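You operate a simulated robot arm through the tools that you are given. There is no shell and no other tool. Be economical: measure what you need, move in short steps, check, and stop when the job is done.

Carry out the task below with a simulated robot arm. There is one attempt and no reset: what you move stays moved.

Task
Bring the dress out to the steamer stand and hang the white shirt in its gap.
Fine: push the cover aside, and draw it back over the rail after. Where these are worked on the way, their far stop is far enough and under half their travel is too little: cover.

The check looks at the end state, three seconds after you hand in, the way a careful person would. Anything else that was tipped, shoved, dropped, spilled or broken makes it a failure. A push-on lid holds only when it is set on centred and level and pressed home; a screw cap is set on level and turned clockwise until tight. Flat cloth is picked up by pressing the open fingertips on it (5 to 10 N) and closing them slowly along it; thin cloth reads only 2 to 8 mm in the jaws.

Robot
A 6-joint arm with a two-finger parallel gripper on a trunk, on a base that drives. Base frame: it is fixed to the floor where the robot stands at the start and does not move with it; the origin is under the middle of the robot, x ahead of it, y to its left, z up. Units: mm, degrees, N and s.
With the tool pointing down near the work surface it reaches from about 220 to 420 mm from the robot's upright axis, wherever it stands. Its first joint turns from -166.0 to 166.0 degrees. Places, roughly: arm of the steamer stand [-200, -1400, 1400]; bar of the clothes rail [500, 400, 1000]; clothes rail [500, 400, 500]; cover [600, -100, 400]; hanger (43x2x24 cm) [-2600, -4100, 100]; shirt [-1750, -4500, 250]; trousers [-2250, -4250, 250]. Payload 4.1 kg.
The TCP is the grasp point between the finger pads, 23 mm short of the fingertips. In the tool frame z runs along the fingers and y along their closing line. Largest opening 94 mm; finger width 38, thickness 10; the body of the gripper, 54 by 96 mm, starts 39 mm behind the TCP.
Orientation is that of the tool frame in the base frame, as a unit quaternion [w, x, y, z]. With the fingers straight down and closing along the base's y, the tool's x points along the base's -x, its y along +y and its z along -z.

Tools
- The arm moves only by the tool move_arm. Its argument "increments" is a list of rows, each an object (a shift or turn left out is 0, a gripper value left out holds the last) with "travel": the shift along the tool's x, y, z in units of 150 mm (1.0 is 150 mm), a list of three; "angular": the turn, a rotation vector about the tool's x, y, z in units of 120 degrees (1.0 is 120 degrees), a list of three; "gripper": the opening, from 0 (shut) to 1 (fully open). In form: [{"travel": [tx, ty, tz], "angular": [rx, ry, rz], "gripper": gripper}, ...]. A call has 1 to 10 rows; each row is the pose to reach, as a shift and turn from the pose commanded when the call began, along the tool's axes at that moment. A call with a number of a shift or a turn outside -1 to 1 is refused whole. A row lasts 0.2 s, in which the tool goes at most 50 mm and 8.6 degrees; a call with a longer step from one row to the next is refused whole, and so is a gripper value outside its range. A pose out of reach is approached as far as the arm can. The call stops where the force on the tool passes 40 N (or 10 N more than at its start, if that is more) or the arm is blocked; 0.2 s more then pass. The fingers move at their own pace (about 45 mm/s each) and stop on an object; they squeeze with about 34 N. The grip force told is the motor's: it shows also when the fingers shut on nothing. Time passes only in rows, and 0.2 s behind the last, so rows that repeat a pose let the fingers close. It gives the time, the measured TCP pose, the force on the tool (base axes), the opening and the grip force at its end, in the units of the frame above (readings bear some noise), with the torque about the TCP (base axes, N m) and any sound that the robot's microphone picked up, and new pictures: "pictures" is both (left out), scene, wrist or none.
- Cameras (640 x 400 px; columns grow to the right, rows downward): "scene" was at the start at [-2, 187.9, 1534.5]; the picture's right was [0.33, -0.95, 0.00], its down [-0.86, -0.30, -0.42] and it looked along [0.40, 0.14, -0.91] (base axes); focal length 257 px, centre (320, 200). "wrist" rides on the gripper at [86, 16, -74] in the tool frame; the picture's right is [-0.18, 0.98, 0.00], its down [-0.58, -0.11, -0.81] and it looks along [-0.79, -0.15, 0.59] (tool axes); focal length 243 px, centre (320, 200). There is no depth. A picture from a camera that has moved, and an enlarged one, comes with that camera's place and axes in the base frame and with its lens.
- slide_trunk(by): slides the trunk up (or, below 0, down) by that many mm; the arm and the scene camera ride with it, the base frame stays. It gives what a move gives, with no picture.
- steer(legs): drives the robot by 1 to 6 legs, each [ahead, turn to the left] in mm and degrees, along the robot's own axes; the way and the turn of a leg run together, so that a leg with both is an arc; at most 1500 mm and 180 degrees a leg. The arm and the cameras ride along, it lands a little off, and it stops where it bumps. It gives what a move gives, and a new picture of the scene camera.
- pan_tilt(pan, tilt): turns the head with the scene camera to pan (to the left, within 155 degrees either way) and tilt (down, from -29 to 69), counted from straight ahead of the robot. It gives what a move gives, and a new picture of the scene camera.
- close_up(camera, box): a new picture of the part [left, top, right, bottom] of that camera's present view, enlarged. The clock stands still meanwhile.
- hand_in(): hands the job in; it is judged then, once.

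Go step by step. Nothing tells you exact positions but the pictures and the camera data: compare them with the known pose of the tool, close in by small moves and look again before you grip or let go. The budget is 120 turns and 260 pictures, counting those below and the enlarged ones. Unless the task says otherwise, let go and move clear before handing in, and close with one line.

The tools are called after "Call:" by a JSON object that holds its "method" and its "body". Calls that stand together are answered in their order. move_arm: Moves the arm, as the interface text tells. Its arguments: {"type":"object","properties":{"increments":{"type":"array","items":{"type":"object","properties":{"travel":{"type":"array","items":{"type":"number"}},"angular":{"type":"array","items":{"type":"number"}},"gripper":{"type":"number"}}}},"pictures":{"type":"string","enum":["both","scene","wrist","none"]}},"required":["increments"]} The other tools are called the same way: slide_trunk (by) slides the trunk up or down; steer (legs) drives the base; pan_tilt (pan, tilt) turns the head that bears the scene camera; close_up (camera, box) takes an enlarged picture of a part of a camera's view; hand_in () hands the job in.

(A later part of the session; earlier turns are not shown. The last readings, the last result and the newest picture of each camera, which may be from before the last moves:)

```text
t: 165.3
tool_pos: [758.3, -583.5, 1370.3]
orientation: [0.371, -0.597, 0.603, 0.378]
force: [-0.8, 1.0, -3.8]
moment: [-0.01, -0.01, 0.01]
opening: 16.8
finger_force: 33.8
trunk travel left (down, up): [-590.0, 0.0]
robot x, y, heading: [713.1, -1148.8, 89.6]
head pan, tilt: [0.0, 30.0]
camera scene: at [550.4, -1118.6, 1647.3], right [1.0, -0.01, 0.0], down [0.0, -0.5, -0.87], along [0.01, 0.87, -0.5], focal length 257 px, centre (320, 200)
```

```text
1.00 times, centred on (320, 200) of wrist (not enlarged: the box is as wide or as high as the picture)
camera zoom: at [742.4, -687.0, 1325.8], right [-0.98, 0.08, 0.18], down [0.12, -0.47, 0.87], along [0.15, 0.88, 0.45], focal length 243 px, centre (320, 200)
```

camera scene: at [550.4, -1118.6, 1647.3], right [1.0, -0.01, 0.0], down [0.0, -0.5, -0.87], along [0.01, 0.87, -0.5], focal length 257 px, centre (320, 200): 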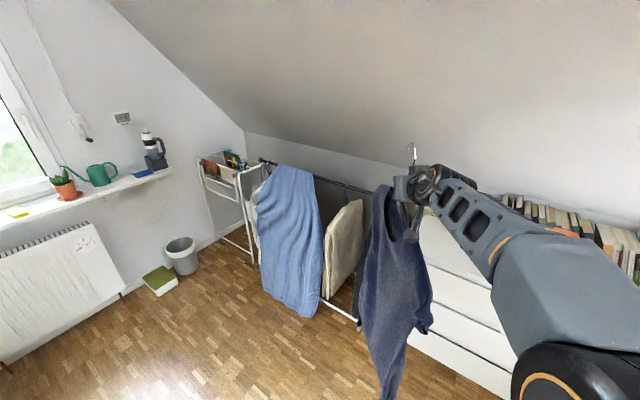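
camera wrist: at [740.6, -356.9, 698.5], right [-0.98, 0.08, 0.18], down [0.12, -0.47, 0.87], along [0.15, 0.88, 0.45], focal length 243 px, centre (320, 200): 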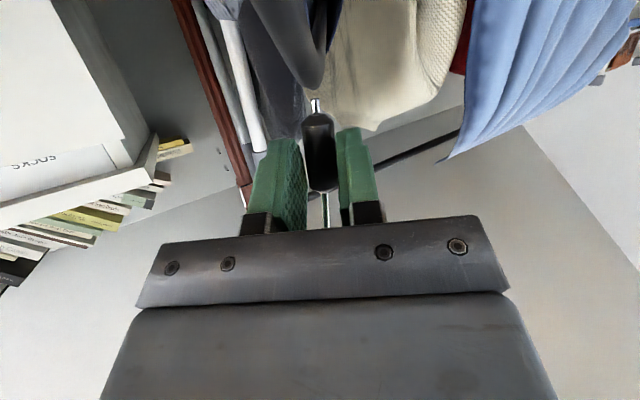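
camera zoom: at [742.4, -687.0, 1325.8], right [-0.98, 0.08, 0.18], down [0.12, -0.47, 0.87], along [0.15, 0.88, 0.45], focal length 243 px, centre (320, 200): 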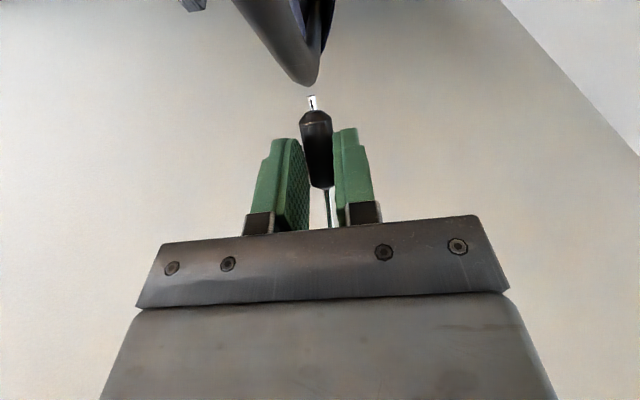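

Call:
{"method": "close_up", "body": {"camera": "scene", "box": [350, 125, 470, 225]}}

```text
4.00 times, centred on (410, 175) of scene
camera zoom: at [550.4, -1118.6, 1647.3], right [1.0, -0.01, 0.0], down [0.0, -0.5, -0.87], along [0.01, 0.87, -0.5], focal length 1027 px, centre (-40, 300)
```

zoom: 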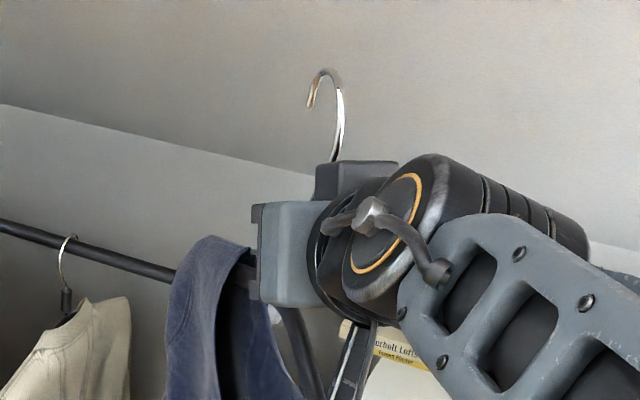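

The grip is good. A long nose would sweep into things while turning, so I tuck the arm: dress moved to the right-front of the robot, orientation kept.

Call:
{"method": "move_arm", "body": {"increments": [{"travel": [0.05, -0.15, -0.1], "gripper": 0}, {"travel": [0.1, -0.3, -0.2]}, {"travel": [0.155, -0.45, -0.31]}, {"travel": [0.21, -0.6, -0.42]}, {"travel": [0.262, -0.77, -0.53]}], "pictures": "none"}}

Call:
{"method": "move_arm", "body": {"increments": [{"travel": [0.05, -0.15, -0.1], "gripper": 0}, {"travel": [0.1, -0.3, -0.2]}, {"travel": [0.155, -0.45, -0.31]}, {"travel": [0.21, -0.6, -0.42]}, {"travel": [0.262, -0.77, -0.53]}], "pictures": "scene"}}

```text
t: 166.5
tool_pos: [875.9, -671.5, 1368.3]
orientation: [0.371, -0.597, 0.602, 0.379]
force: [-0.6, -0.1, -4.0]
moment: [-0.1, -0.02, 0.01]
opening: 16.8
finger_force: 34.3
trunk travel left (down, up): [-590.0, 0.0]
robot x, y, heading: [718.3, -1156.4, 89.6]
head pan, tilt: [0.0, 30.0]
```

```text
t: 167.7
tool_pos: [990.8, -761.5, 1365.5]
orientation: [0.371, -0.597, 0.603, 0.378]
force: [-1.0, -0.2, -4.5]
moment: [-0.06, -0.02, 0.03]
opening: 16.6
finger_force: 34.4
trunk travel left (down, up): [-590.0, 0.0]
robot x, y, heading: [717.1, -1151.5, 89.8]
head pan, tilt: [0.0, 30.0]
camera scene: at [551.3, -1118.8, 1647.3], right [1.0, -0.01, 0.0], down [0.0, -0.5, -0.87], along [0.01, 0.87, -0.5], focal length 257 px, centre (320, 200)
```

scene: 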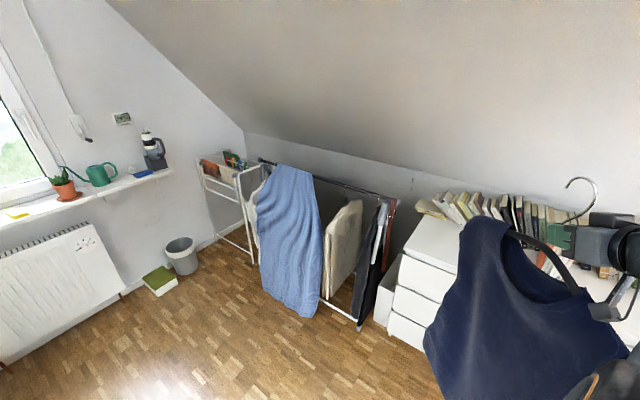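

Tucked fine. Now I turn left, drive to a pre-position in front of the stand's arm, and turn to face it squarely.

Call:
{"method": "steer", "body": {"legs": [[0, 66], [302, 0], [0, 79.3]]}}

Call:
{"method": "pan_tilt", "body": {"pan": -15, "tilt": 20}}

Call:
{"method": "close_up", "body": {"camera": "wrist", "box": [0, 0, 640, 400]}}

```text
t: 176.1
tool_pos: [-7.2, -1188.0, 1365.2]
orientation: [0.249, 0.755, 0.387, -0.468]
force: [-0.3, 0.2, -4.2]
moment: [0.09, -0.06, 0.0]
opening: 16.4
finger_force: 34.7
trunk travel left (down, up): [-590.0, 0.0]
robot x, y, heading: [443.1, -1029.1, -125.6]
head pan, tilt: [0.0, 30.0]
camera scene: at [560.6, -1147.6, 1647.3], right [-0.81, 0.58, 0.0], down [0.29, 0.41, -0.87], along [-0.5, -0.7, -0.5], focal length 257 px, centre (320, 200)
```

scene: 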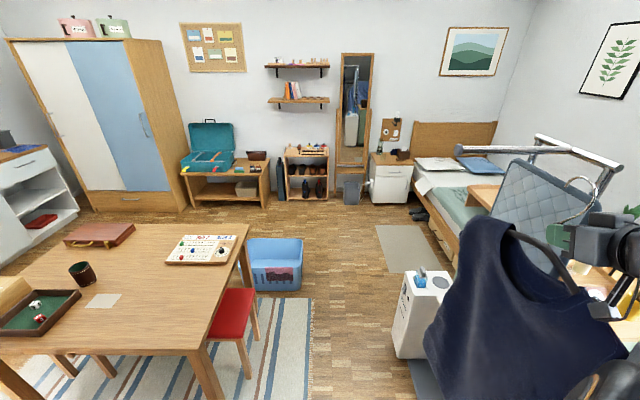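

```text
t: 176.8
tool_pos: [-8.3, -1188.5, 1366.4]
orientation: [0.25, 0.754, 0.388, -0.468]
force: [-0.7, 0.1, -4.6]
moment: [0.03, -0.03, 0.01]
opening: 16.3
finger_force: 33.8
trunk travel left (down, up): [-590.0, 0.0]
robot x, y, heading: [443.1, -1025.5, -125.6]
head pan, tilt: [-15.0, 20.0]
camera scene: at [541.2, -1133.1, 1663.3], right [-0.64, 0.77, 0.0], down [0.26, 0.22, -0.94], along [-0.73, -0.6, -0.34], focal length 257 px, centre (320, 200)
```

scene: 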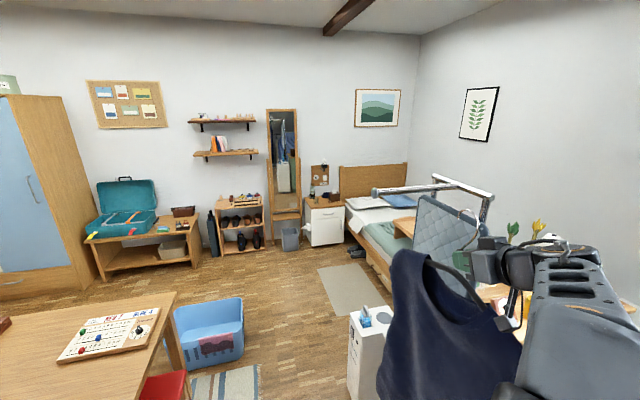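

```text
1.00 times, centred on (320, 200) of wrist (not enlarged: the box is as wide or as high as the picture)
camera zoom: at [67.0, -1112.1, 1321.4], right [0.75, -0.63, 0.18], down [0.17, 0.45, 0.87], along [-0.63, -0.63, 0.45], focal length 243 px, centre (320, 200)
```

zoom: 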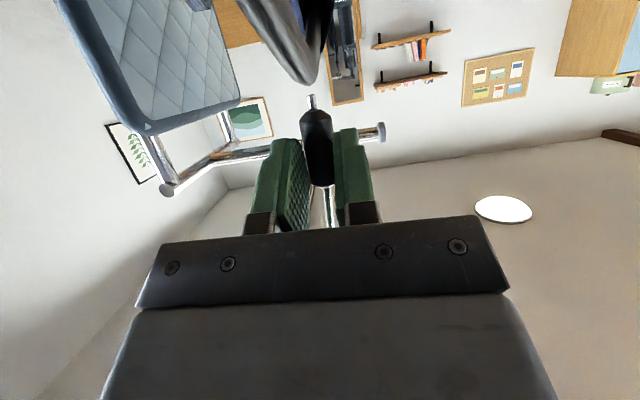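

Knob at about (-125,-1466,1420); I need ~294 mm forward, laterally aligned 60 mm inside the knob. I drive 200 mm and inspect.

Call:
{"method": "steer", "body": {"legs": [[200, 0]]}}

Call:
{"method": "close_up", "body": {"camera": "scene", "box": [360, 130, 560, 255]}}

Call:
{"method": "close_up", "body": {"camera": "wrist", "box": [0, 0, 640, 400]}}

```text
t: 178.4
tool_pos: [-124.3, -1351.4, 1365.0]
orientation: [0.248, 0.755, 0.386, -0.468]
force: [0.0, -0.3, -4.4]
moment: [0.04, -0.03, -0.01]
opening: 16.7
finger_force: 34.3
trunk travel left (down, up): [-590.0, 0.0]
robot x, y, heading: [324.7, -1191.0, -125.7]
head pan, tilt: [-15.0, 20.0]
camera scene: at [423.8, -1296.8, 1663.3], right [-0.63, 0.77, 0.0], down [0.27, 0.22, -0.94], along [-0.73, -0.6, -0.34], focal length 257 px, centre (320, 200)
```

scene: 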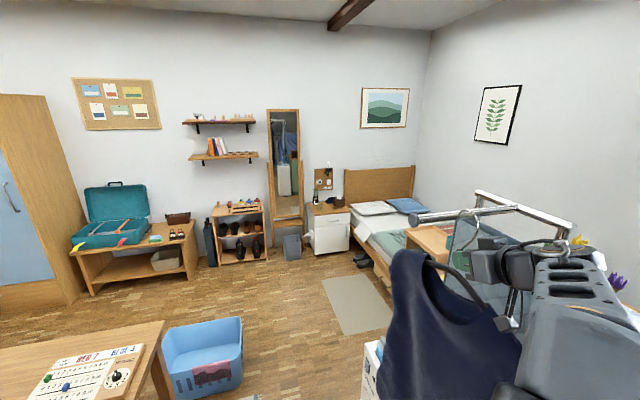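

```text
3.20 times, centred on (460, 192) of scene
camera zoom: at [423.8, -1296.8, 1663.3], right [-0.63, 0.77, 0.0], down [0.27, 0.22, -0.94], along [-0.73, -0.6, -0.34], focal length 822 px, centre (-128, 224)
```

zoom: 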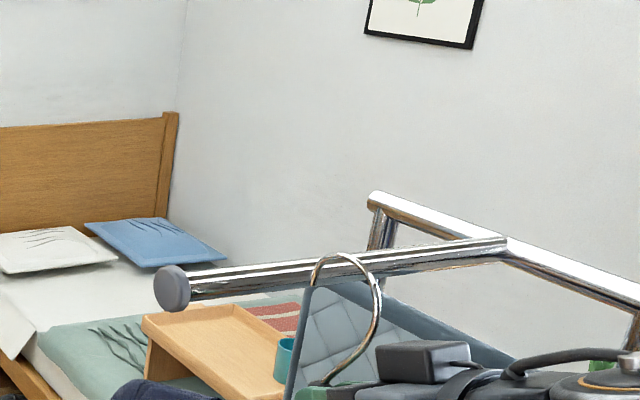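

```text
1.00 times, centred on (320, 200) of wrist (not enlarged: the box is as wide or as high as the picture)
camera zoom: at [-50.2, -1274.8, 1321.2], right [0.75, -0.63, 0.18], down [0.17, 0.45, 0.87], along [-0.63, -0.63, 0.45], focal length 243 px, centre (320, 200)
```

zoom: 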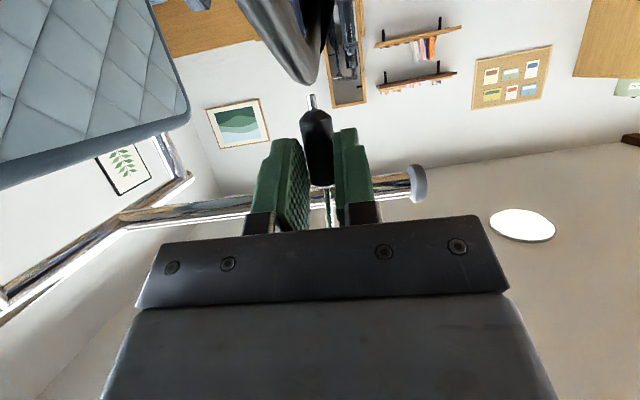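

The hook tip is ~6 mm above the tube's top and the arm axis is ~95 mm ahead. I go up 6 mm and forward 50 mm, then look again.

Call:
{"method": "move_arm", "body": {"increments": [{"travel": [-0.036, 0, -0.017], "gripper": 0}, {"travel": [-0.08, 0, 0.08]}, {"travel": [-0.13, 0, 0.18]}, {"travel": [-0.182, 0, 0.283]}], "pictures": "wrist"}}

Call:
{"method": "close_up", "body": {"camera": "scene", "box": [380, 150, 540, 250]}}

```text
t: 179.4
tool_pos: [-154.2, -1391.1, 1372.3]
orientation: [0.248, 0.755, 0.386, -0.468]
force: [0.1, 0.0, -4.8]
moment: [0.07, -0.01, 0.02]
opening: 16.4
finger_force: 34.0
trunk travel left (down, up): [-590.0, 0.0]
robot x, y, heading: [326.7, -1189.5, -125.7]
head pan, tilt: [-15.0, 20.0]
camera wrist: at [-79.1, -1314.5, 1327.1], right [0.75, -0.63, 0.18], down [0.17, 0.45, 0.87], along [-0.63, -0.63, 0.45], focal length 243 px, centre (320, 200)
```

wrist: 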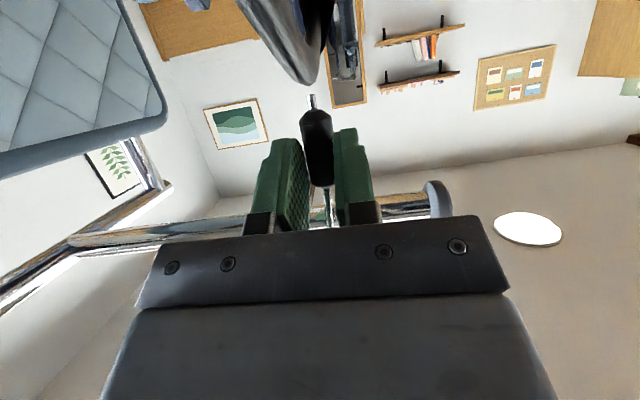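

```text
4.00 times, centred on (460, 200) of scene
camera zoom: at [424.1, -1296.1, 1663.3], right [-0.63, 0.77, 0.0], down [0.26, 0.22, -0.94], along [-0.73, -0.6, -0.34], focal length 1027 px, centre (-240, 200)
```

zoom: 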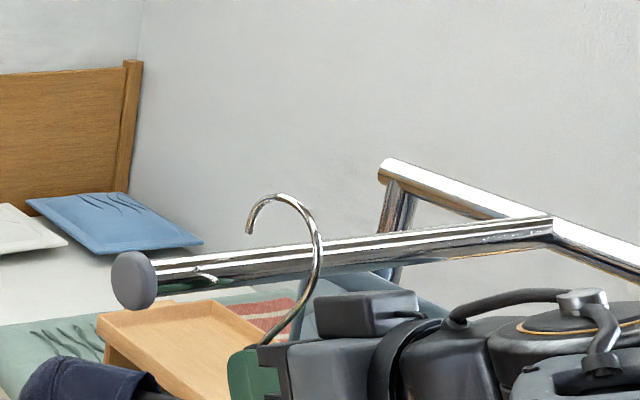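

The tip is just over the tube with no contact. I move 24 mm further, then check.

Call:
{"method": "move_arm", "body": {"increments": [{"travel": [-0.035, 0, 0.072], "gripper": 0}, {"travel": [-0.07, 0, 0.144]}], "pictures": "none"}}

Call:
{"method": "close_up", "body": {"camera": "scene", "box": [380, 150, 540, 250]}}

```text
t: 180.0
tool_pos: [-167.7, -1411.9, 1372.5]
orientation: [0.249, 0.754, 0.386, -0.469]
force: [-0.3, -0.5, -3.8]
moment: [0.07, 0.0, 0.01]
opening: 16.7
finger_force: 33.3
trunk travel left (down, up): [-590.0, 0.0]
robot x, y, heading: [326.4, -1190.7, -125.9]
head pan, tilt: [-15.0, 20.0]
```

```text
4.00 times, centred on (460, 200) of scene
camera zoom: at [424.3, -1296.2, 1663.3], right [-0.63, 0.77, 0.0], down [0.26, 0.22, -0.94], along [-0.73, -0.6, -0.34], focal length 1027 px, centre (-240, 200)
```

zoom: 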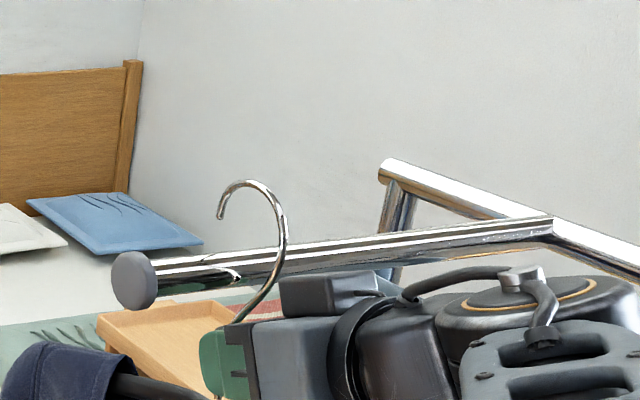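

The hook now straddles the tube. I lower with the trunk in two steps, watching force.

Call:
{"method": "slide_trunk", "body": {"by": -25}}

Call:
{"method": "close_up", "body": {"camera": "scene", "box": [380, 130, 540, 230]}}

```text
t: 180.7
tool_pos: [-166.3, -1411.3, 1345.9]
orientation: [0.248, 0.755, 0.386, -0.469]
force: [-0.4, -0.2, -3.6]
moment: [0.05, -0.01, -0.03]
opening: 16.6
finger_force: 34.4
trunk travel left (down, up): [-565.0, 25.0]
robot x, y, heading: [325.7, -1190.4, -125.7]
head pan, tilt: [-15.0, 20.0]
```

```text
4.00 times, centred on (460, 180) of scene
camera zoom: at [424.5, -1295.9, 1638.3], right [-0.63, 0.77, 0.0], down [0.26, 0.22, -0.94], along [-0.73, -0.6, -0.34], focal length 1027 px, centre (-240, 280)
```

zoom: 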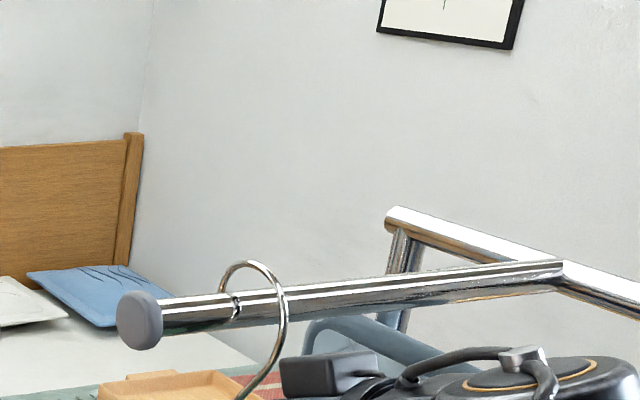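

Call:
{"method": "slide_trunk", "body": {"by": -14}}

Call:
{"method": "close_up", "body": {"camera": "scene", "box": [400, 130, 520, 205]}}

```text
t: 181.4
tool_pos: [-166.7, -1412.3, 1336.3]
orientation: [0.248, 0.753, 0.385, -0.472]
force: [-5.0, -3.3, 16.5]
moment: [-0.02, -0.32, -0.12]
opening: 16.6
finger_force: 34.5
trunk travel left (down, up): [-551.0, 39.0]
robot x, y, heading: [324.6, -1193.4, -125.7]
head pan, tilt: [-15.0, 20.0]
```

```text
5.33 times, centred on (460, 168) of scene
camera zoom: at [424.8, -1295.9, 1624.7], right [-0.63, 0.77, 0.0], down [0.26, 0.22, -0.94], along [-0.73, -0.6, -0.34], focal length 1369 px, centre (-427, 373)
```

zoom: 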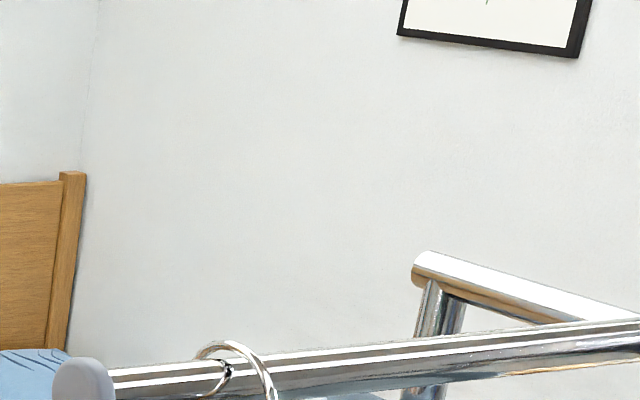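

Seated: the force shows the weight on the tube. I open the fingers and withdraw horizontally.

Call:
{"method": "move_arm", "body": {"increments": [{"gripper": 0.3}, {"gripper": 0.6}, {"gripper": 0.7}, {"gripper": 0.7}], "pictures": "none"}}

Call:
{"method": "move_arm", "body": {"increments": [{"travel": [0.07, 0, -0.15]}, {"travel": [0.15, 0, -0.3]}, {"travel": [0.22, 0, -0.45]}, {"travel": [0.29, 0, -0.6]}, {"travel": [0.44, 0, -0.9]}], "pictures": "both"}}

```text
t: 182.4
tool_pos: [-168.1, -1411.1, 1332.0]
orientation: [0.248, 0.755, 0.386, -0.468]
force: [-0.2, 0.3, 0.6]
moment: [-0.01, 0.04, 0.01]
opening: 65.9
finger_force: 0.0
trunk travel left (down, up): [-551.0, 39.0]
robot x, y, heading: [325.1, -1188.6, -125.8]
head pan, tilt: [-15.0, 20.0]
```

```text
refused: row 5 steps farther than a row can; nothing moved
```

Call:
{"method": "move_arm", "body": {"increments": [{"travel": [0.07, 0, -0.15]}, {"travel": [0.15, 0, -0.3]}, {"travel": [0.22, 0, -0.45]}, {"travel": [0.29, 0, -0.6]}, {"travel": [0.37, 0, -0.75]}, {"travel": [0.44, 0, -0.9]}], "pictures": "both"}}

Call:
{"method": "close_up", "body": {"camera": "scene", "box": [360, 130, 560, 255]}}

```text
t: 183.8
tool_pos: [-79.0, -1286.7, 1331.3]
orientation: [0.249, 0.755, 0.387, -0.468]
force: [-0.6, -0.8, 0.5]
moment: [-0.03, -0.02, -0.01]
opening: 65.5
finger_force: 0.1
trunk travel left (down, up): [-551.0, 39.0]
robot x, y, heading: [326.3, -1194.2, -125.7]
head pan, tilt: [-15.0, 20.0]
camera scene: at [425.1, -1295.7, 1624.3], right [-0.63, 0.77, 0.0], down [0.26, 0.22, -0.94], along [-0.73, -0.6, -0.34], focal length 257 px, centre (320, 200)
camera wrist: at [-4.8, -1210.5, 1287.7], right [0.75, -0.63, 0.18], down [0.17, 0.45, 0.87], along [-0.63, -0.63, 0.45], focal length 243 px, centre (320, 200)
```

scene: 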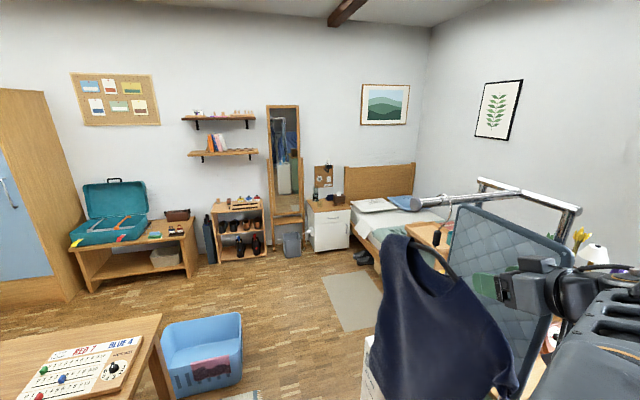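
wrist: 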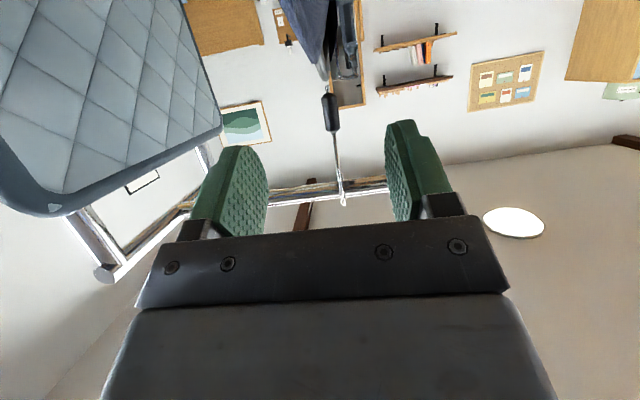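

```text
3.20 times, centred on (460, 192) of scene
camera zoom: at [425.1, -1295.7, 1624.3], right [-0.63, 0.77, 0.0], down [0.26, 0.22, -0.94], along [-0.73, -0.6, -0.34], focal length 822 px, centre (-128, 224)
```

zoom: 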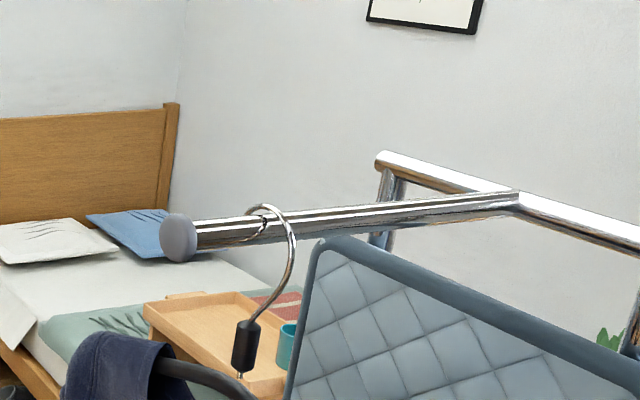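

The dress hangs properly on the stand's arm. Next the white shirt: I back away and drive to the rail's left end, keeping the tool high.

Call:
{"method": "steer", "body": {"legs": [[-400, 0], [0, -97.7], [1000, 0], [0, -71.6]]}}

Call:
{"method": "pan_tilt", "body": {"pan": -10, "tilt": 45}}

```text
t: 198.2
tool_pos: [207.4, -8.7, 1330.6]
orientation: [0.442, -0.457, 0.714, 0.292]
force: [1.1, -0.2, -0.3]
moment: [-0.01, -0.01, 0.03]
opening: 66.1
finger_force: 0.1
trunk travel left (down, up): [-551.0, 39.0]
robot x, y, heading: [-169.3, -181.2, 65.2]
head pan, tilt: [-15.0, 20.0]
camera scene: at [-287.5, -94.6, 1624.3], right [0.77, -0.64, 0.0], down [-0.22, -0.26, -0.94], along [0.6, 0.72, -0.34], focal length 257 px, centre (320, 200)
```

scene: 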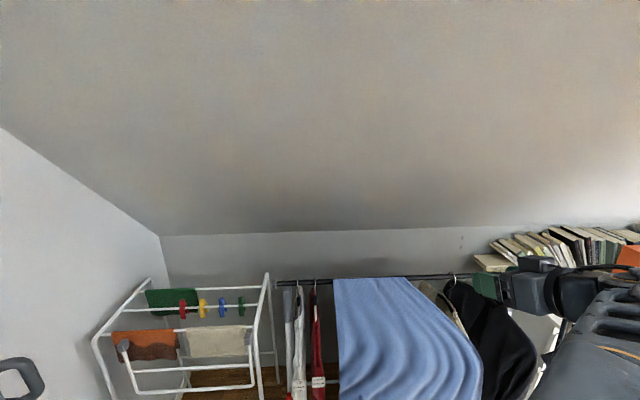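

```text
t: 199.1
tool_pos: [207.7, -8.6, 1331.7]
orientation: [0.442, -0.457, 0.714, 0.293]
force: [-0.4, 0.2, 0.0]
moment: [0.01, 0.02, 0.0]
opening: 65.6
finger_force: 0.1
trunk travel left (down, up): [-551.0, 39.0]
robot x, y, heading: [-171.2, -180.7, 65.7]
head pan, tilt: [-10.0, 45.0]
camera scene: at [-300.7, -99.4, 1585.7], right [0.82, -0.57, 0.0], down [-0.4, -0.58, -0.71], along [0.4, 0.58, -0.71], focal length 257 px, centre (320, 200)
```

scene: 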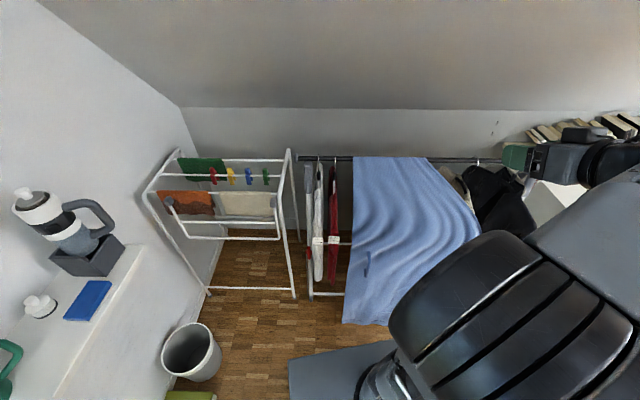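

Call:
{"method": "close_up", "body": {"camera": "scene", "box": [280, 140, 380, 240]}}

Call:
{"method": "close_up", "body": {"camera": "scene", "box": [285, 145, 355, 189]}}

```text
4.00 times, centred on (330, 190) of scene
camera zoom: at [-300.7, -99.4, 1585.7], right [0.82, -0.57, 0.0], down [-0.4, -0.58, -0.71], along [0.4, 0.58, -0.71], focal length 1027 px, centre (280, 240)
```

zoom: 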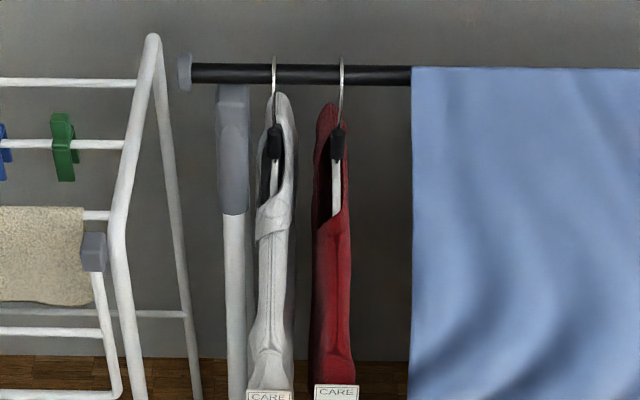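

```text
9.09 times, centred on (320, 167) of scene
camera zoom: at [-300.7, -99.4, 1585.7], right [0.82, -0.57, 0.0], down [-0.4, -0.58, -0.71], along [0.4, 0.58, -0.71], focal length 2334 px, centre (320, 500)
```

zoom: 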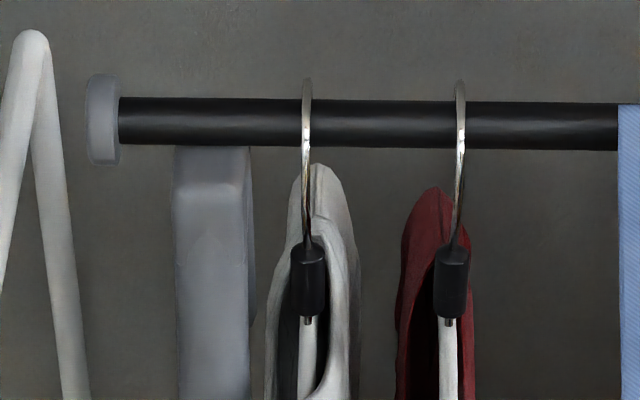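

White hook is 67 mm left of red and only ~25 mm from the rail's leg bracket. I shift the robot left to stand square in front of it, and recentre/lower the arm.

Call:
{"method": "steer", "body": {"legs": [[0, 48.5], [202, 0], [0, -59.7]]}}

Call:
{"method": "move_arm", "body": {"increments": [{"travel": [0.067, 0.18, 0.164], "gripper": 0.43}, {"travel": [0.135, 0.36, 0.328]}, {"travel": [0.203, 0.54, 0.492]}, {"travel": [0.27, 0.72, 0.656]}, {"travel": [0.338, 0.91, 0.82]}], "pictures": "none"}}

Call:
{"method": "move_arm", "body": {"increments": [{"travel": [0.067, 0.18, 0.164], "gripper": 0.43}, {"travel": [0.135, 0.36, 0.328]}, {"travel": [0.203, 0.54, 0.492]}, {"travel": [0.27, 0.72, 0.656]}, {"travel": [0.338, 0.91, 0.82]}], "pictures": "both"}}

```text
t: 205.6
tool_pos: [151.6, 99.4, 1332.0]
orientation: [0.468, -0.386, 0.755, 0.249]
force: [-0.3, -0.9, 0.6]
moment: [-0.01, 0.02, 0.02]
opening: 65.8
finger_force: 0.0
trunk travel left (down, up): [-551.0, 39.0]
robot x, y, heading: [-252.5, 2.0, 54.4]
head pan, tilt: [-10.0, 45.0]
camera scene: at [-365.2, 108.4, 1585.7], right [0.7, -0.71, 0.0], down [-0.5, -0.5, -0.71], along [0.5, 0.5, -0.71], focal length 257 px, centre (320, 200)
```

scene: 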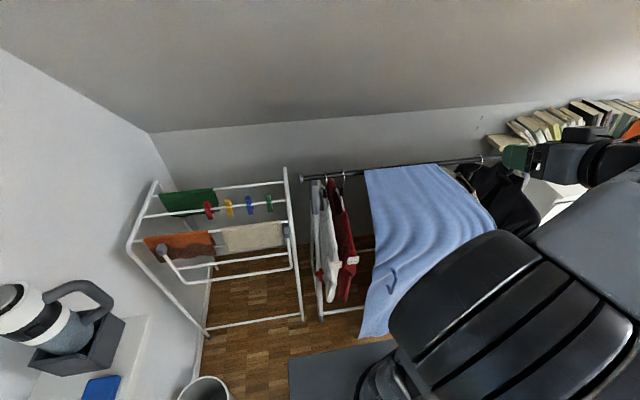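

```text
t: 206.8
tool_pos: [90.9, 251.4, 1234.8]
orientation: [0.468, -0.387, 0.754, 0.249]
force: [-0.5, -0.5, -1.4]
moment: [-0.02, 0.01, 0.01]
opening: 40.3
finger_force: 0.0
trunk travel left (down, up): [-551.0, 39.0]
robot x, y, heading: [-255.3, 0.5, 54.2]
head pan, tilt: [-10.0, 45.0]
```

```text
t: 208.0
tool_pos: [29.1, 404.9, 1136.1]
orientation: [0.468, -0.387, 0.755, 0.248]
force: [-1.4, 0.3, -1.1]
moment: [0.0, -0.03, -0.03]
opening: 40.6
finger_force: 0.2
trunk travel left (down, up): [-551.0, 39.0]
robot x, y, heading: [-250.8, 1.8, 54.4]
head pan, tilt: [-10.0, 45.0]
camera scene: at [-365.2, 109.1, 1585.6], right [0.7, -0.71, 0.0], down [-0.5, -0.5, -0.71], along [0.5, 0.49, -0.71], focal length 257 px, centre (320, 200)
camera wrist: at [-45.6, 329.8, 1092.0], right [-0.76, 0.63, 0.18], down [-0.17, -0.45, 0.88], along [0.63, 0.63, 0.45], focal length 243 px, centre (320, 200)
```

scene: 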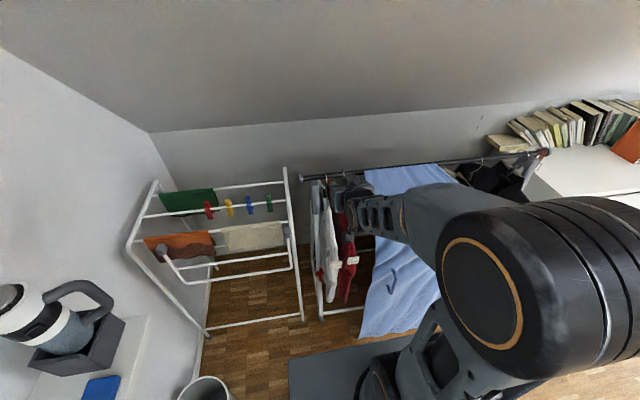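
wrist: 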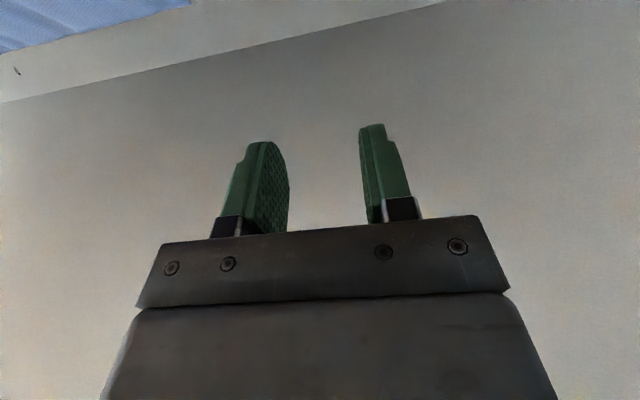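

Aligned within a few mm laterally, about 295 mm short. I lower the trunk to see the hooks.

Call:
{"method": "slide_trunk", "body": {"by": -230}}

Call:
{"method": "steer", "body": {"legs": [[60, 0]]}}

Call:
{"method": "close_up", "body": {"camera": "wrist", "box": [0, 0, 640, 400]}}

```text
t: 210.4
tool_pos: [28.7, 404.3, 907.6]
orientation: [0.468, -0.387, 0.755, 0.248]
force: [-0.3, -0.7, -0.5]
moment: [0.0, 0.02, -0.01]
opening: 40.2
finger_force: 0.1
trunk travel left (down, up): [-321.0, 269.0]
robot x, y, heading: [-252.1, 1.4, 54.3]
head pan, tilt: [-10.0, 45.0]
```

```text
t: 211.4
tool_pos: [64.3, 453.1, 907.3]
orientation: [0.469, -0.386, 0.755, 0.248]
force: [-1.3, 0.0, 1.1]
moment: [-0.01, 0.05, 0.01]
opening: 40.6
finger_force: 0.0
trunk travel left (down, up): [-321.0, 269.0]
robot x, y, heading: [-219.5, 52.6, 54.5]
head pan, tilt: [-10.0, 45.0]
camera scene: at [-330.3, 157.3, 1355.7], right [0.7, -0.71, 0.0], down [-0.5, -0.49, -0.71], along [0.51, 0.5, -0.71], focal length 257 px, centre (320, 200)
```

scene: 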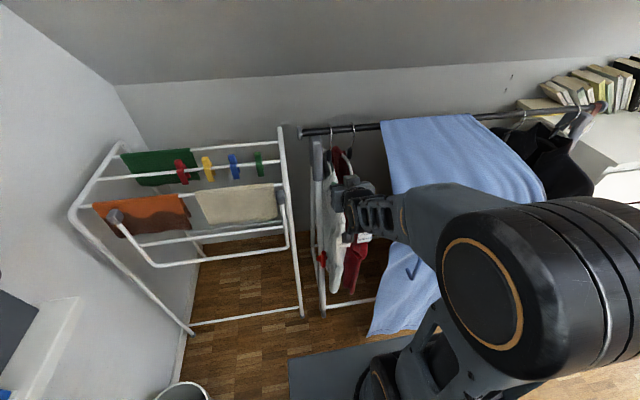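

```text
1.00 times, centred on (320, 200) of wrist (not enlarged: the box is as wide or as high as the picture)
camera zoom: at [-10.1, 378.0, 862.6], right [-0.75, 0.63, 0.18], down [-0.17, -0.45, 0.87], along [0.63, 0.63, 0.45], focal length 243 px, centre (320, 200)
```

zoom: 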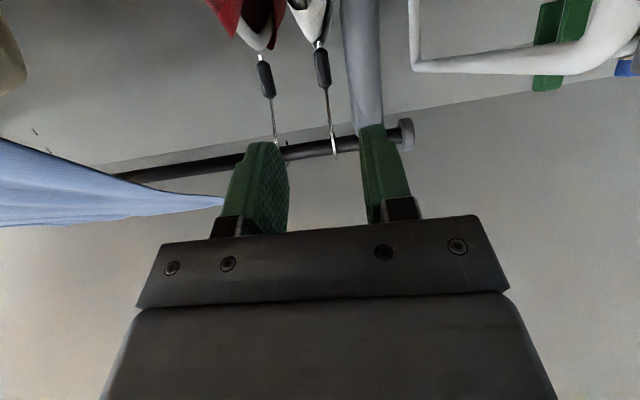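

The neck is ~236 mm ahead. I drive 105 mm, shift right ~15 mm (so the left finger slips between leg and hook), and look.

Call:
{"method": "steer", "body": {"legs": [[105, 0]]}}

Call:
{"method": "move_arm", "body": {"increments": [{"travel": [0, -0.1, 0]}], "pictures": "wrist"}}

```text
t: 212.5
tool_pos: [124.7, 539.1, 907.3]
orientation: [0.468, -0.387, 0.754, 0.249]
force: [0.0, -0.2, 0.9]
moment: [-0.05, 0.03, -0.01]
opening: 40.2
finger_force: 0.0
trunk travel left (down, up): [-321.0, 269.0]
robot x, y, heading: [-159.0, 137.0, 54.6]
head pan, tilt: [-10.0, 45.0]
camera scene: at [-269.2, 242.9, 1355.7], right [0.7, -0.71, 0.0], down [-0.5, -0.5, -0.71], along [0.5, 0.5, -0.71], focal length 257 px, centre (320, 200)
```

scene: 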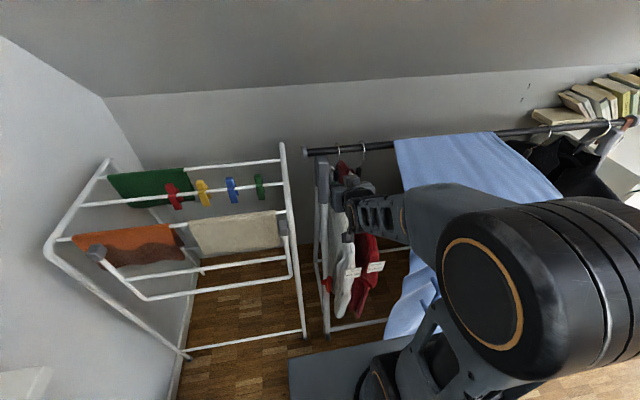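

```text
t: 212.9
tool_pos: [137.5, 530.8, 905.7]
orientation: [0.468, -0.388, 0.754, 0.249]
force: [0.1, -0.5, 0.4]
moment: [0.01, 0.04, 0.02]
opening: 40.5
finger_force: 0.2
trunk travel left (down, up): [-321.0, 269.0]
robot x, y, heading: [-158.3, 139.2, 54.6]
head pan, tilt: [-10.0, 45.0]
camera wrist: at [63.4, 455.4, 862.4], right [-0.76, 0.63, 0.18], down [-0.17, -0.45, 0.87], along [0.63, 0.63, 0.45], focal length 243 px, centre (320, 200)
```

wrist: 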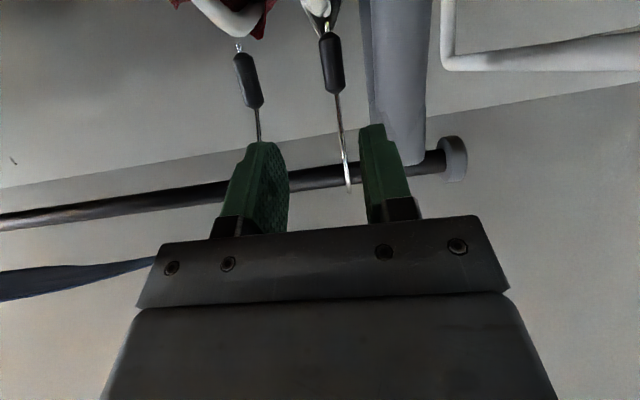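

Neck 130 mm ahead, 10 mm left of centre, so the left finger should fit between hook and leg. I advance at wire level, checking once.

Call:
{"method": "move_arm", "body": {"increments": [{"travel": [-0.072, 0, -0.035]}, {"travel": [-0.13, 0, 0.08]}, {"travel": [-0.2, 0, 0.22]}, {"travel": [-0.27, 0, 0.365]}, {"travel": [-0.31, 0, 0.45]}], "pictures": "wrist"}}

Call:
{"method": "close_up", "body": {"camera": "scene", "box": [290, 120, 410, 220]}}

```text
t: 214.1
tool_pos: [184.8, 596.9, 919.3]
orientation: [0.468, -0.387, 0.754, 0.249]
force: [-0.3, 0.5, 1.0]
moment: [0.0, 0.01, 0.0]
opening: 40.2
finger_force: 0.0
trunk travel left (down, up): [-321.0, 269.0]
robot x, y, heading: [-155.9, 137.1, 54.3]
head pan, tilt: [-10.0, 45.0]
camera wrist: at [110.0, 521.9, 874.8], right [-0.76, 0.63, 0.18], down [-0.17, -0.45, 0.87], along [0.63, 0.63, 0.45], focal length 243 px, centre (320, 200)
```

wrist: 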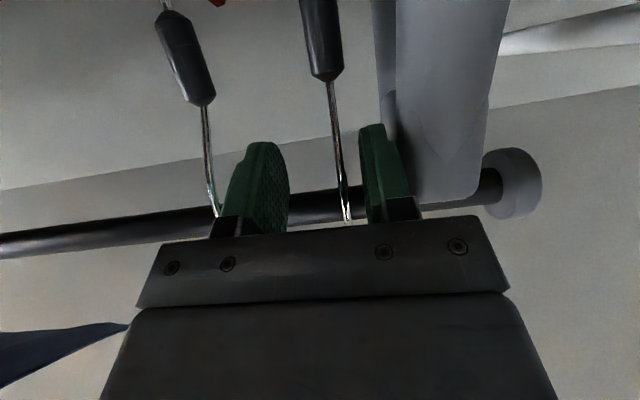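

```text
4.00 times, centred on (350, 170) of scene
camera zoom: at [-269.1, 243.0, 1355.7], right [0.7, -0.71, 0.0], down [-0.5, -0.5, -0.71], along [0.5, 0.5, -0.71], focal length 1027 px, centre (200, 320)
```

zoom: 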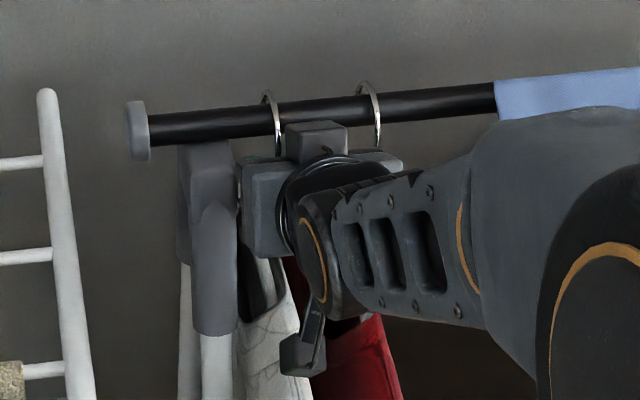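

Call:
{"method": "move_arm", "body": {"increments": [{"travel": [-0.04, 0, 0.084]}, {"travel": [-0.08, 0, 0.168]}, {"travel": [-0.12, 0, 0.246]}], "pictures": "wrist"}}

Call:
{"method": "close_up", "body": {"camera": "scene", "box": [290, 120, 410, 220]}}

```text
t: 214.9
tool_pos: [205.6, 625.9, 913.1]
orientation: [0.463, -0.39, 0.757, 0.246]
force: [-19.1, -27.2, -22.0]
moment: [0.48, -1.19, 0.91]
opening: 40.1
finger_force: 0.1
trunk travel left (down, up): [-321.0, 269.0]
robot x, y, heading: [-154.7, 138.9, 54.4]
head pan, tilt: [-10.0, 45.0]
camera wrist: at [130.9, 551.0, 870.6], right [-0.75, 0.63, 0.18], down [-0.17, -0.44, 0.88], along [0.64, 0.64, 0.44], focal length 243 px, centre (320, 200)
```

wrist: 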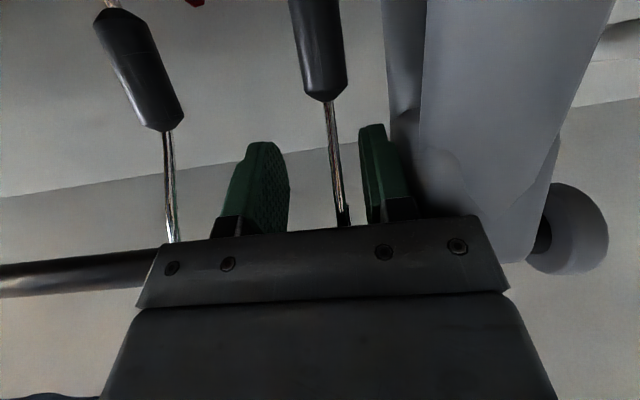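

```text
4.00 times, centred on (350, 170) of scene
camera zoom: at [-270.4, 241.1, 1355.2], right [0.7, -0.71, 0.0], down [-0.5, -0.49, -0.71], along [0.51, 0.5, -0.71], focal length 1027 px, centre (200, 320)
```

zoom: 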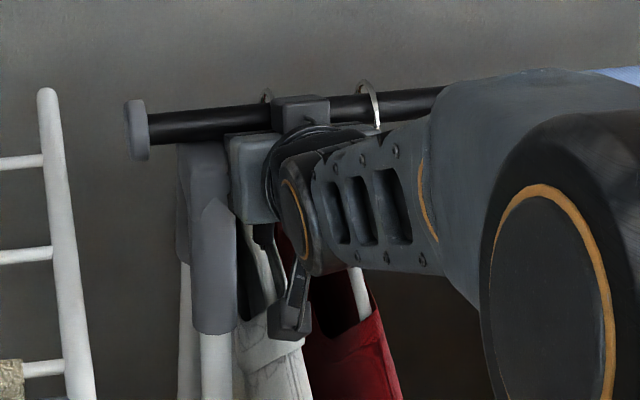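

The gripper top touches the bar here. I ease off, nudge the white hanger ~13 mm right along the bar with the left finger, and retreat to re-enter lower.

Call:
{"method": "move_arm", "body": {"increments": [{"travel": [0.06, 0, -0.03]}, {"travel": [0.066, -0.05, -0.013]}, {"travel": [0.066, -0.1, -0.013]}, {"travel": [0.066, -0.155, -0.013]}, {"travel": [0.066, -0.1, -0.013]}], "pictures": "wrist"}}

```text
t: 216.1
tool_pos: [217.1, 616.9, 910.3]
orientation: [0.469, -0.386, 0.754, 0.249]
force: [0.1, -0.6, -0.7]
moment: [-0.01, -0.01, 0.03]
opening: 40.3
finger_force: 0.1
trunk travel left (down, up): [-321.0, 269.0]
robot x, y, heading: [-160.7, 135.1, 54.5]
head pan, tilt: [-10.0, 45.0]
camera wrist: at [143.1, 541.3, 866.6], right [-0.75, 0.63, 0.18], down [-0.17, -0.45, 0.87], along [0.63, 0.63, 0.45], focal length 243 px, centre (320, 200)
```

wrist: 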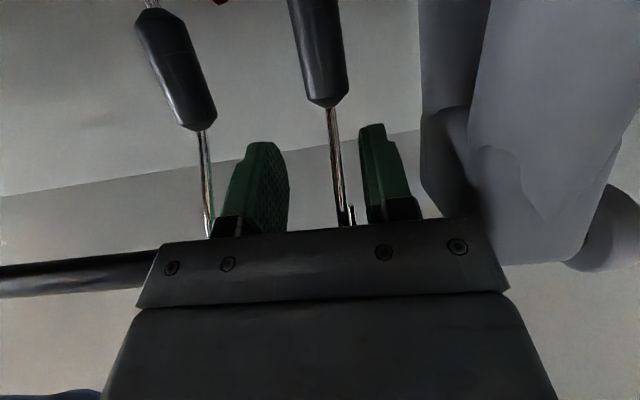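

The hanger slid right; the gap to the leg is now comfortable. I retreat, lower to neck level and look.

Call:
{"method": "move_arm", "body": {"increments": [{"travel": [0.088, 0, -0.18]}, {"travel": [0.175, 0, -0.36]}, {"travel": [0.319, 0.06, -0.29]}, {"travel": [0.445, 0.06, -0.23]}], "pictures": "wrist"}}

```text
t: 217.1
tool_pos: [174.8, 573.4, 866.0]
orientation: [0.47, -0.386, 0.754, 0.249]
force: [-0.7, -0.7, 0.9]
moment: [-0.01, 0.01, 0.03]
opening: 40.4
finger_force: 0.0
trunk travel left (down, up): [-321.0, 269.0]
robot x, y, heading: [-158.0, 133.7, 54.5]
head pan, tilt: [-10.0, 45.0]
camera wrist: at [100.0, 497.9, 821.4], right [-0.76, 0.63, 0.18], down [-0.17, -0.45, 0.87], along [0.63, 0.63, 0.45], focal length 243 px, centre (320, 200)
```

wrist: 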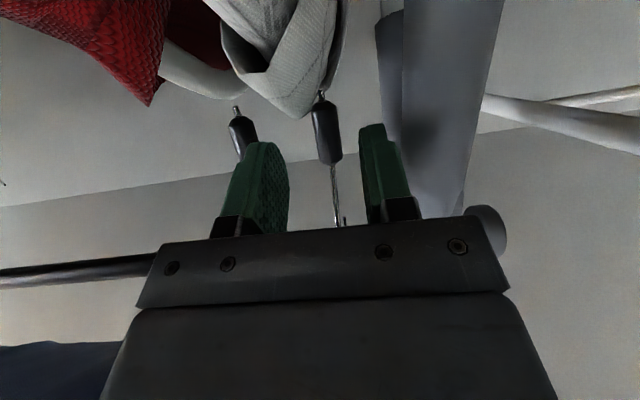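

Perfectly centred, 74 mm ahead. I advance to the neck.

Call:
{"method": "move_arm", "body": {"increments": [{"travel": [-0.045, 0, 0.104]}, {"travel": [-0.09, 0, 0.21]}, {"travel": [-0.135, 0, 0.31]}, {"travel": [-0.18, 0, 0.417]}], "pictures": "wrist"}}

```text
t: 218.2
tool_pos: [208.5, 623.0, 857.4]
orientation: [0.463, -0.389, 0.758, 0.246]
force: [-3.1, -2.9, -5.0]
moment: [0.22, -0.14, 0.02]
opening: 40.5
finger_force: 0.0
trunk travel left (down, up): [-321.0, 269.0]
robot x, y, heading: [-159.0, 132.4, 54.5]
head pan, tilt: [-10.0, 45.0]
stopped in row 4: the force on the tool passed its limit at 41 N (the readings are from after the stop); the commanded pose is now the measured one
camera wrist: at [135.0, 547.9, 814.3], right [-0.75, 0.63, 0.18], down [-0.17, -0.44, 0.88], along [0.64, 0.63, 0.44], focal length 243 px, centre (320, 200)
```

wrist: 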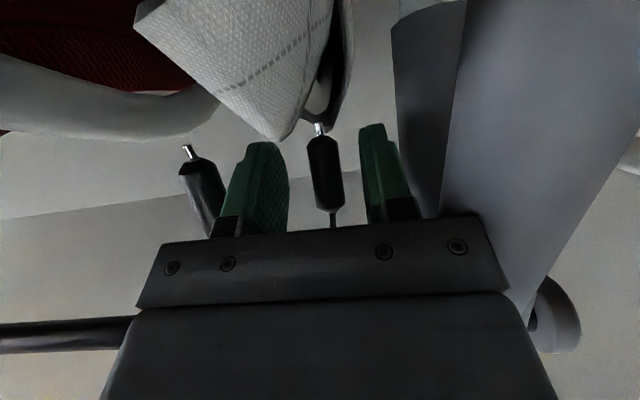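

It touches something low (collar). I back 10 mm, go up 12 mm and advance again to get the neck deeper in the jaws.

Call:
{"method": "move_arm", "body": {"increments": [{"travel": [0.029, 0, -0.06]}, {"travel": [-0.043, 0, -0.095]}, {"travel": [-0.075, 0, -0.03]}, {"travel": [-0.11, 0, 0.042]}], "pictures": "wrist"}}

```text
t: 219.0
tool_pos: [207.5, 618.7, 869.4]
orientation: [0.46, -0.389, 0.759, 0.245]
force: [-8.3, -8.2, 3.5]
moment: [0.57, -0.39, -0.01]
opening: 40.2
finger_force: 0.0
trunk travel left (down, up): [-321.0, 269.0]
robot x, y, heading: [-160.5, 135.0, 53.9]
head pan, tilt: [-10.0, 45.0]
stopped in row 4: the force on the tool passed its limit at 50 N (the readings are from after the stop); the commanded pose is now the measured one
camera wrist: at [133.0, 544.4, 826.3], right [-0.75, 0.63, 0.18], down [-0.16, -0.44, 0.88], along [0.64, 0.64, 0.43], focal length 243 px, centre (320, 200)
```

wrist: 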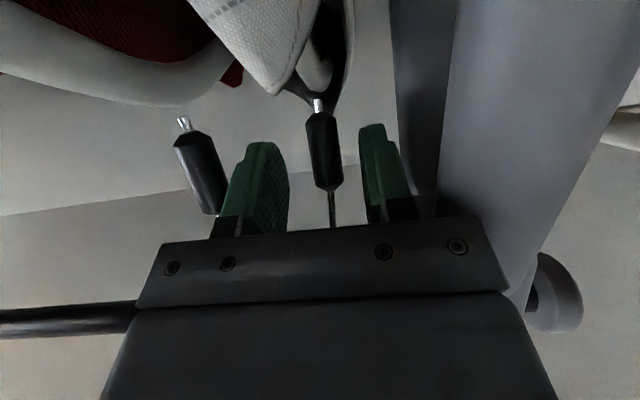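

The contact is ~70 mm above the grasp point: the gripper's top housing meets the bar. I back off, flatten the tool by 9°, lower slightly and try again.

Call:
{"method": "move_arm", "body": {"increments": [{"travel": [0.06, 0, -0.12]}, {"travel": [0.12, 0, -0.2], "angular": [0, -0.04, 0]}, {"travel": [0.11, 0, -0.16], "angular": [0, -0.075, 0]}, {"travel": [0.08, 0, -0.09], "angular": [0, -0.075, 0]}, {"travel": [0.04, 0, 0.0], "angular": [0, -0.075, 0]}, {"travel": [0.0, 0, 0.1], "angular": [0, -0.075, 0]}], "pictures": "wrist"}}

```text
t: 220.4
tool_pos: [215.0, 630.8, 860.9]
orientation: [0.518, -0.369, 0.721, 0.274]
force: [-4.3, -6.7, -4.2]
moment: [0.49, -0.34, 0.0]
opening: 40.5
finger_force: 0.1
trunk travel left (down, up): [-321.0, 269.0]
robot x, y, heading: [-157.3, 135.1, 54.4]
head pan, tilt: [-10.0, 45.0]
camera wrist: at [145.4, 561.4, 802.0], right [-0.77, 0.61, 0.19], down [-0.24, -0.55, 0.8], along [0.59, 0.57, 0.57], focal length 243 px, centre (320, 200)
```

wrist: 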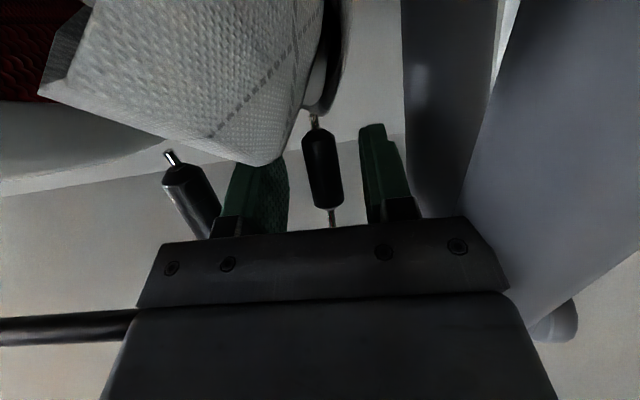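

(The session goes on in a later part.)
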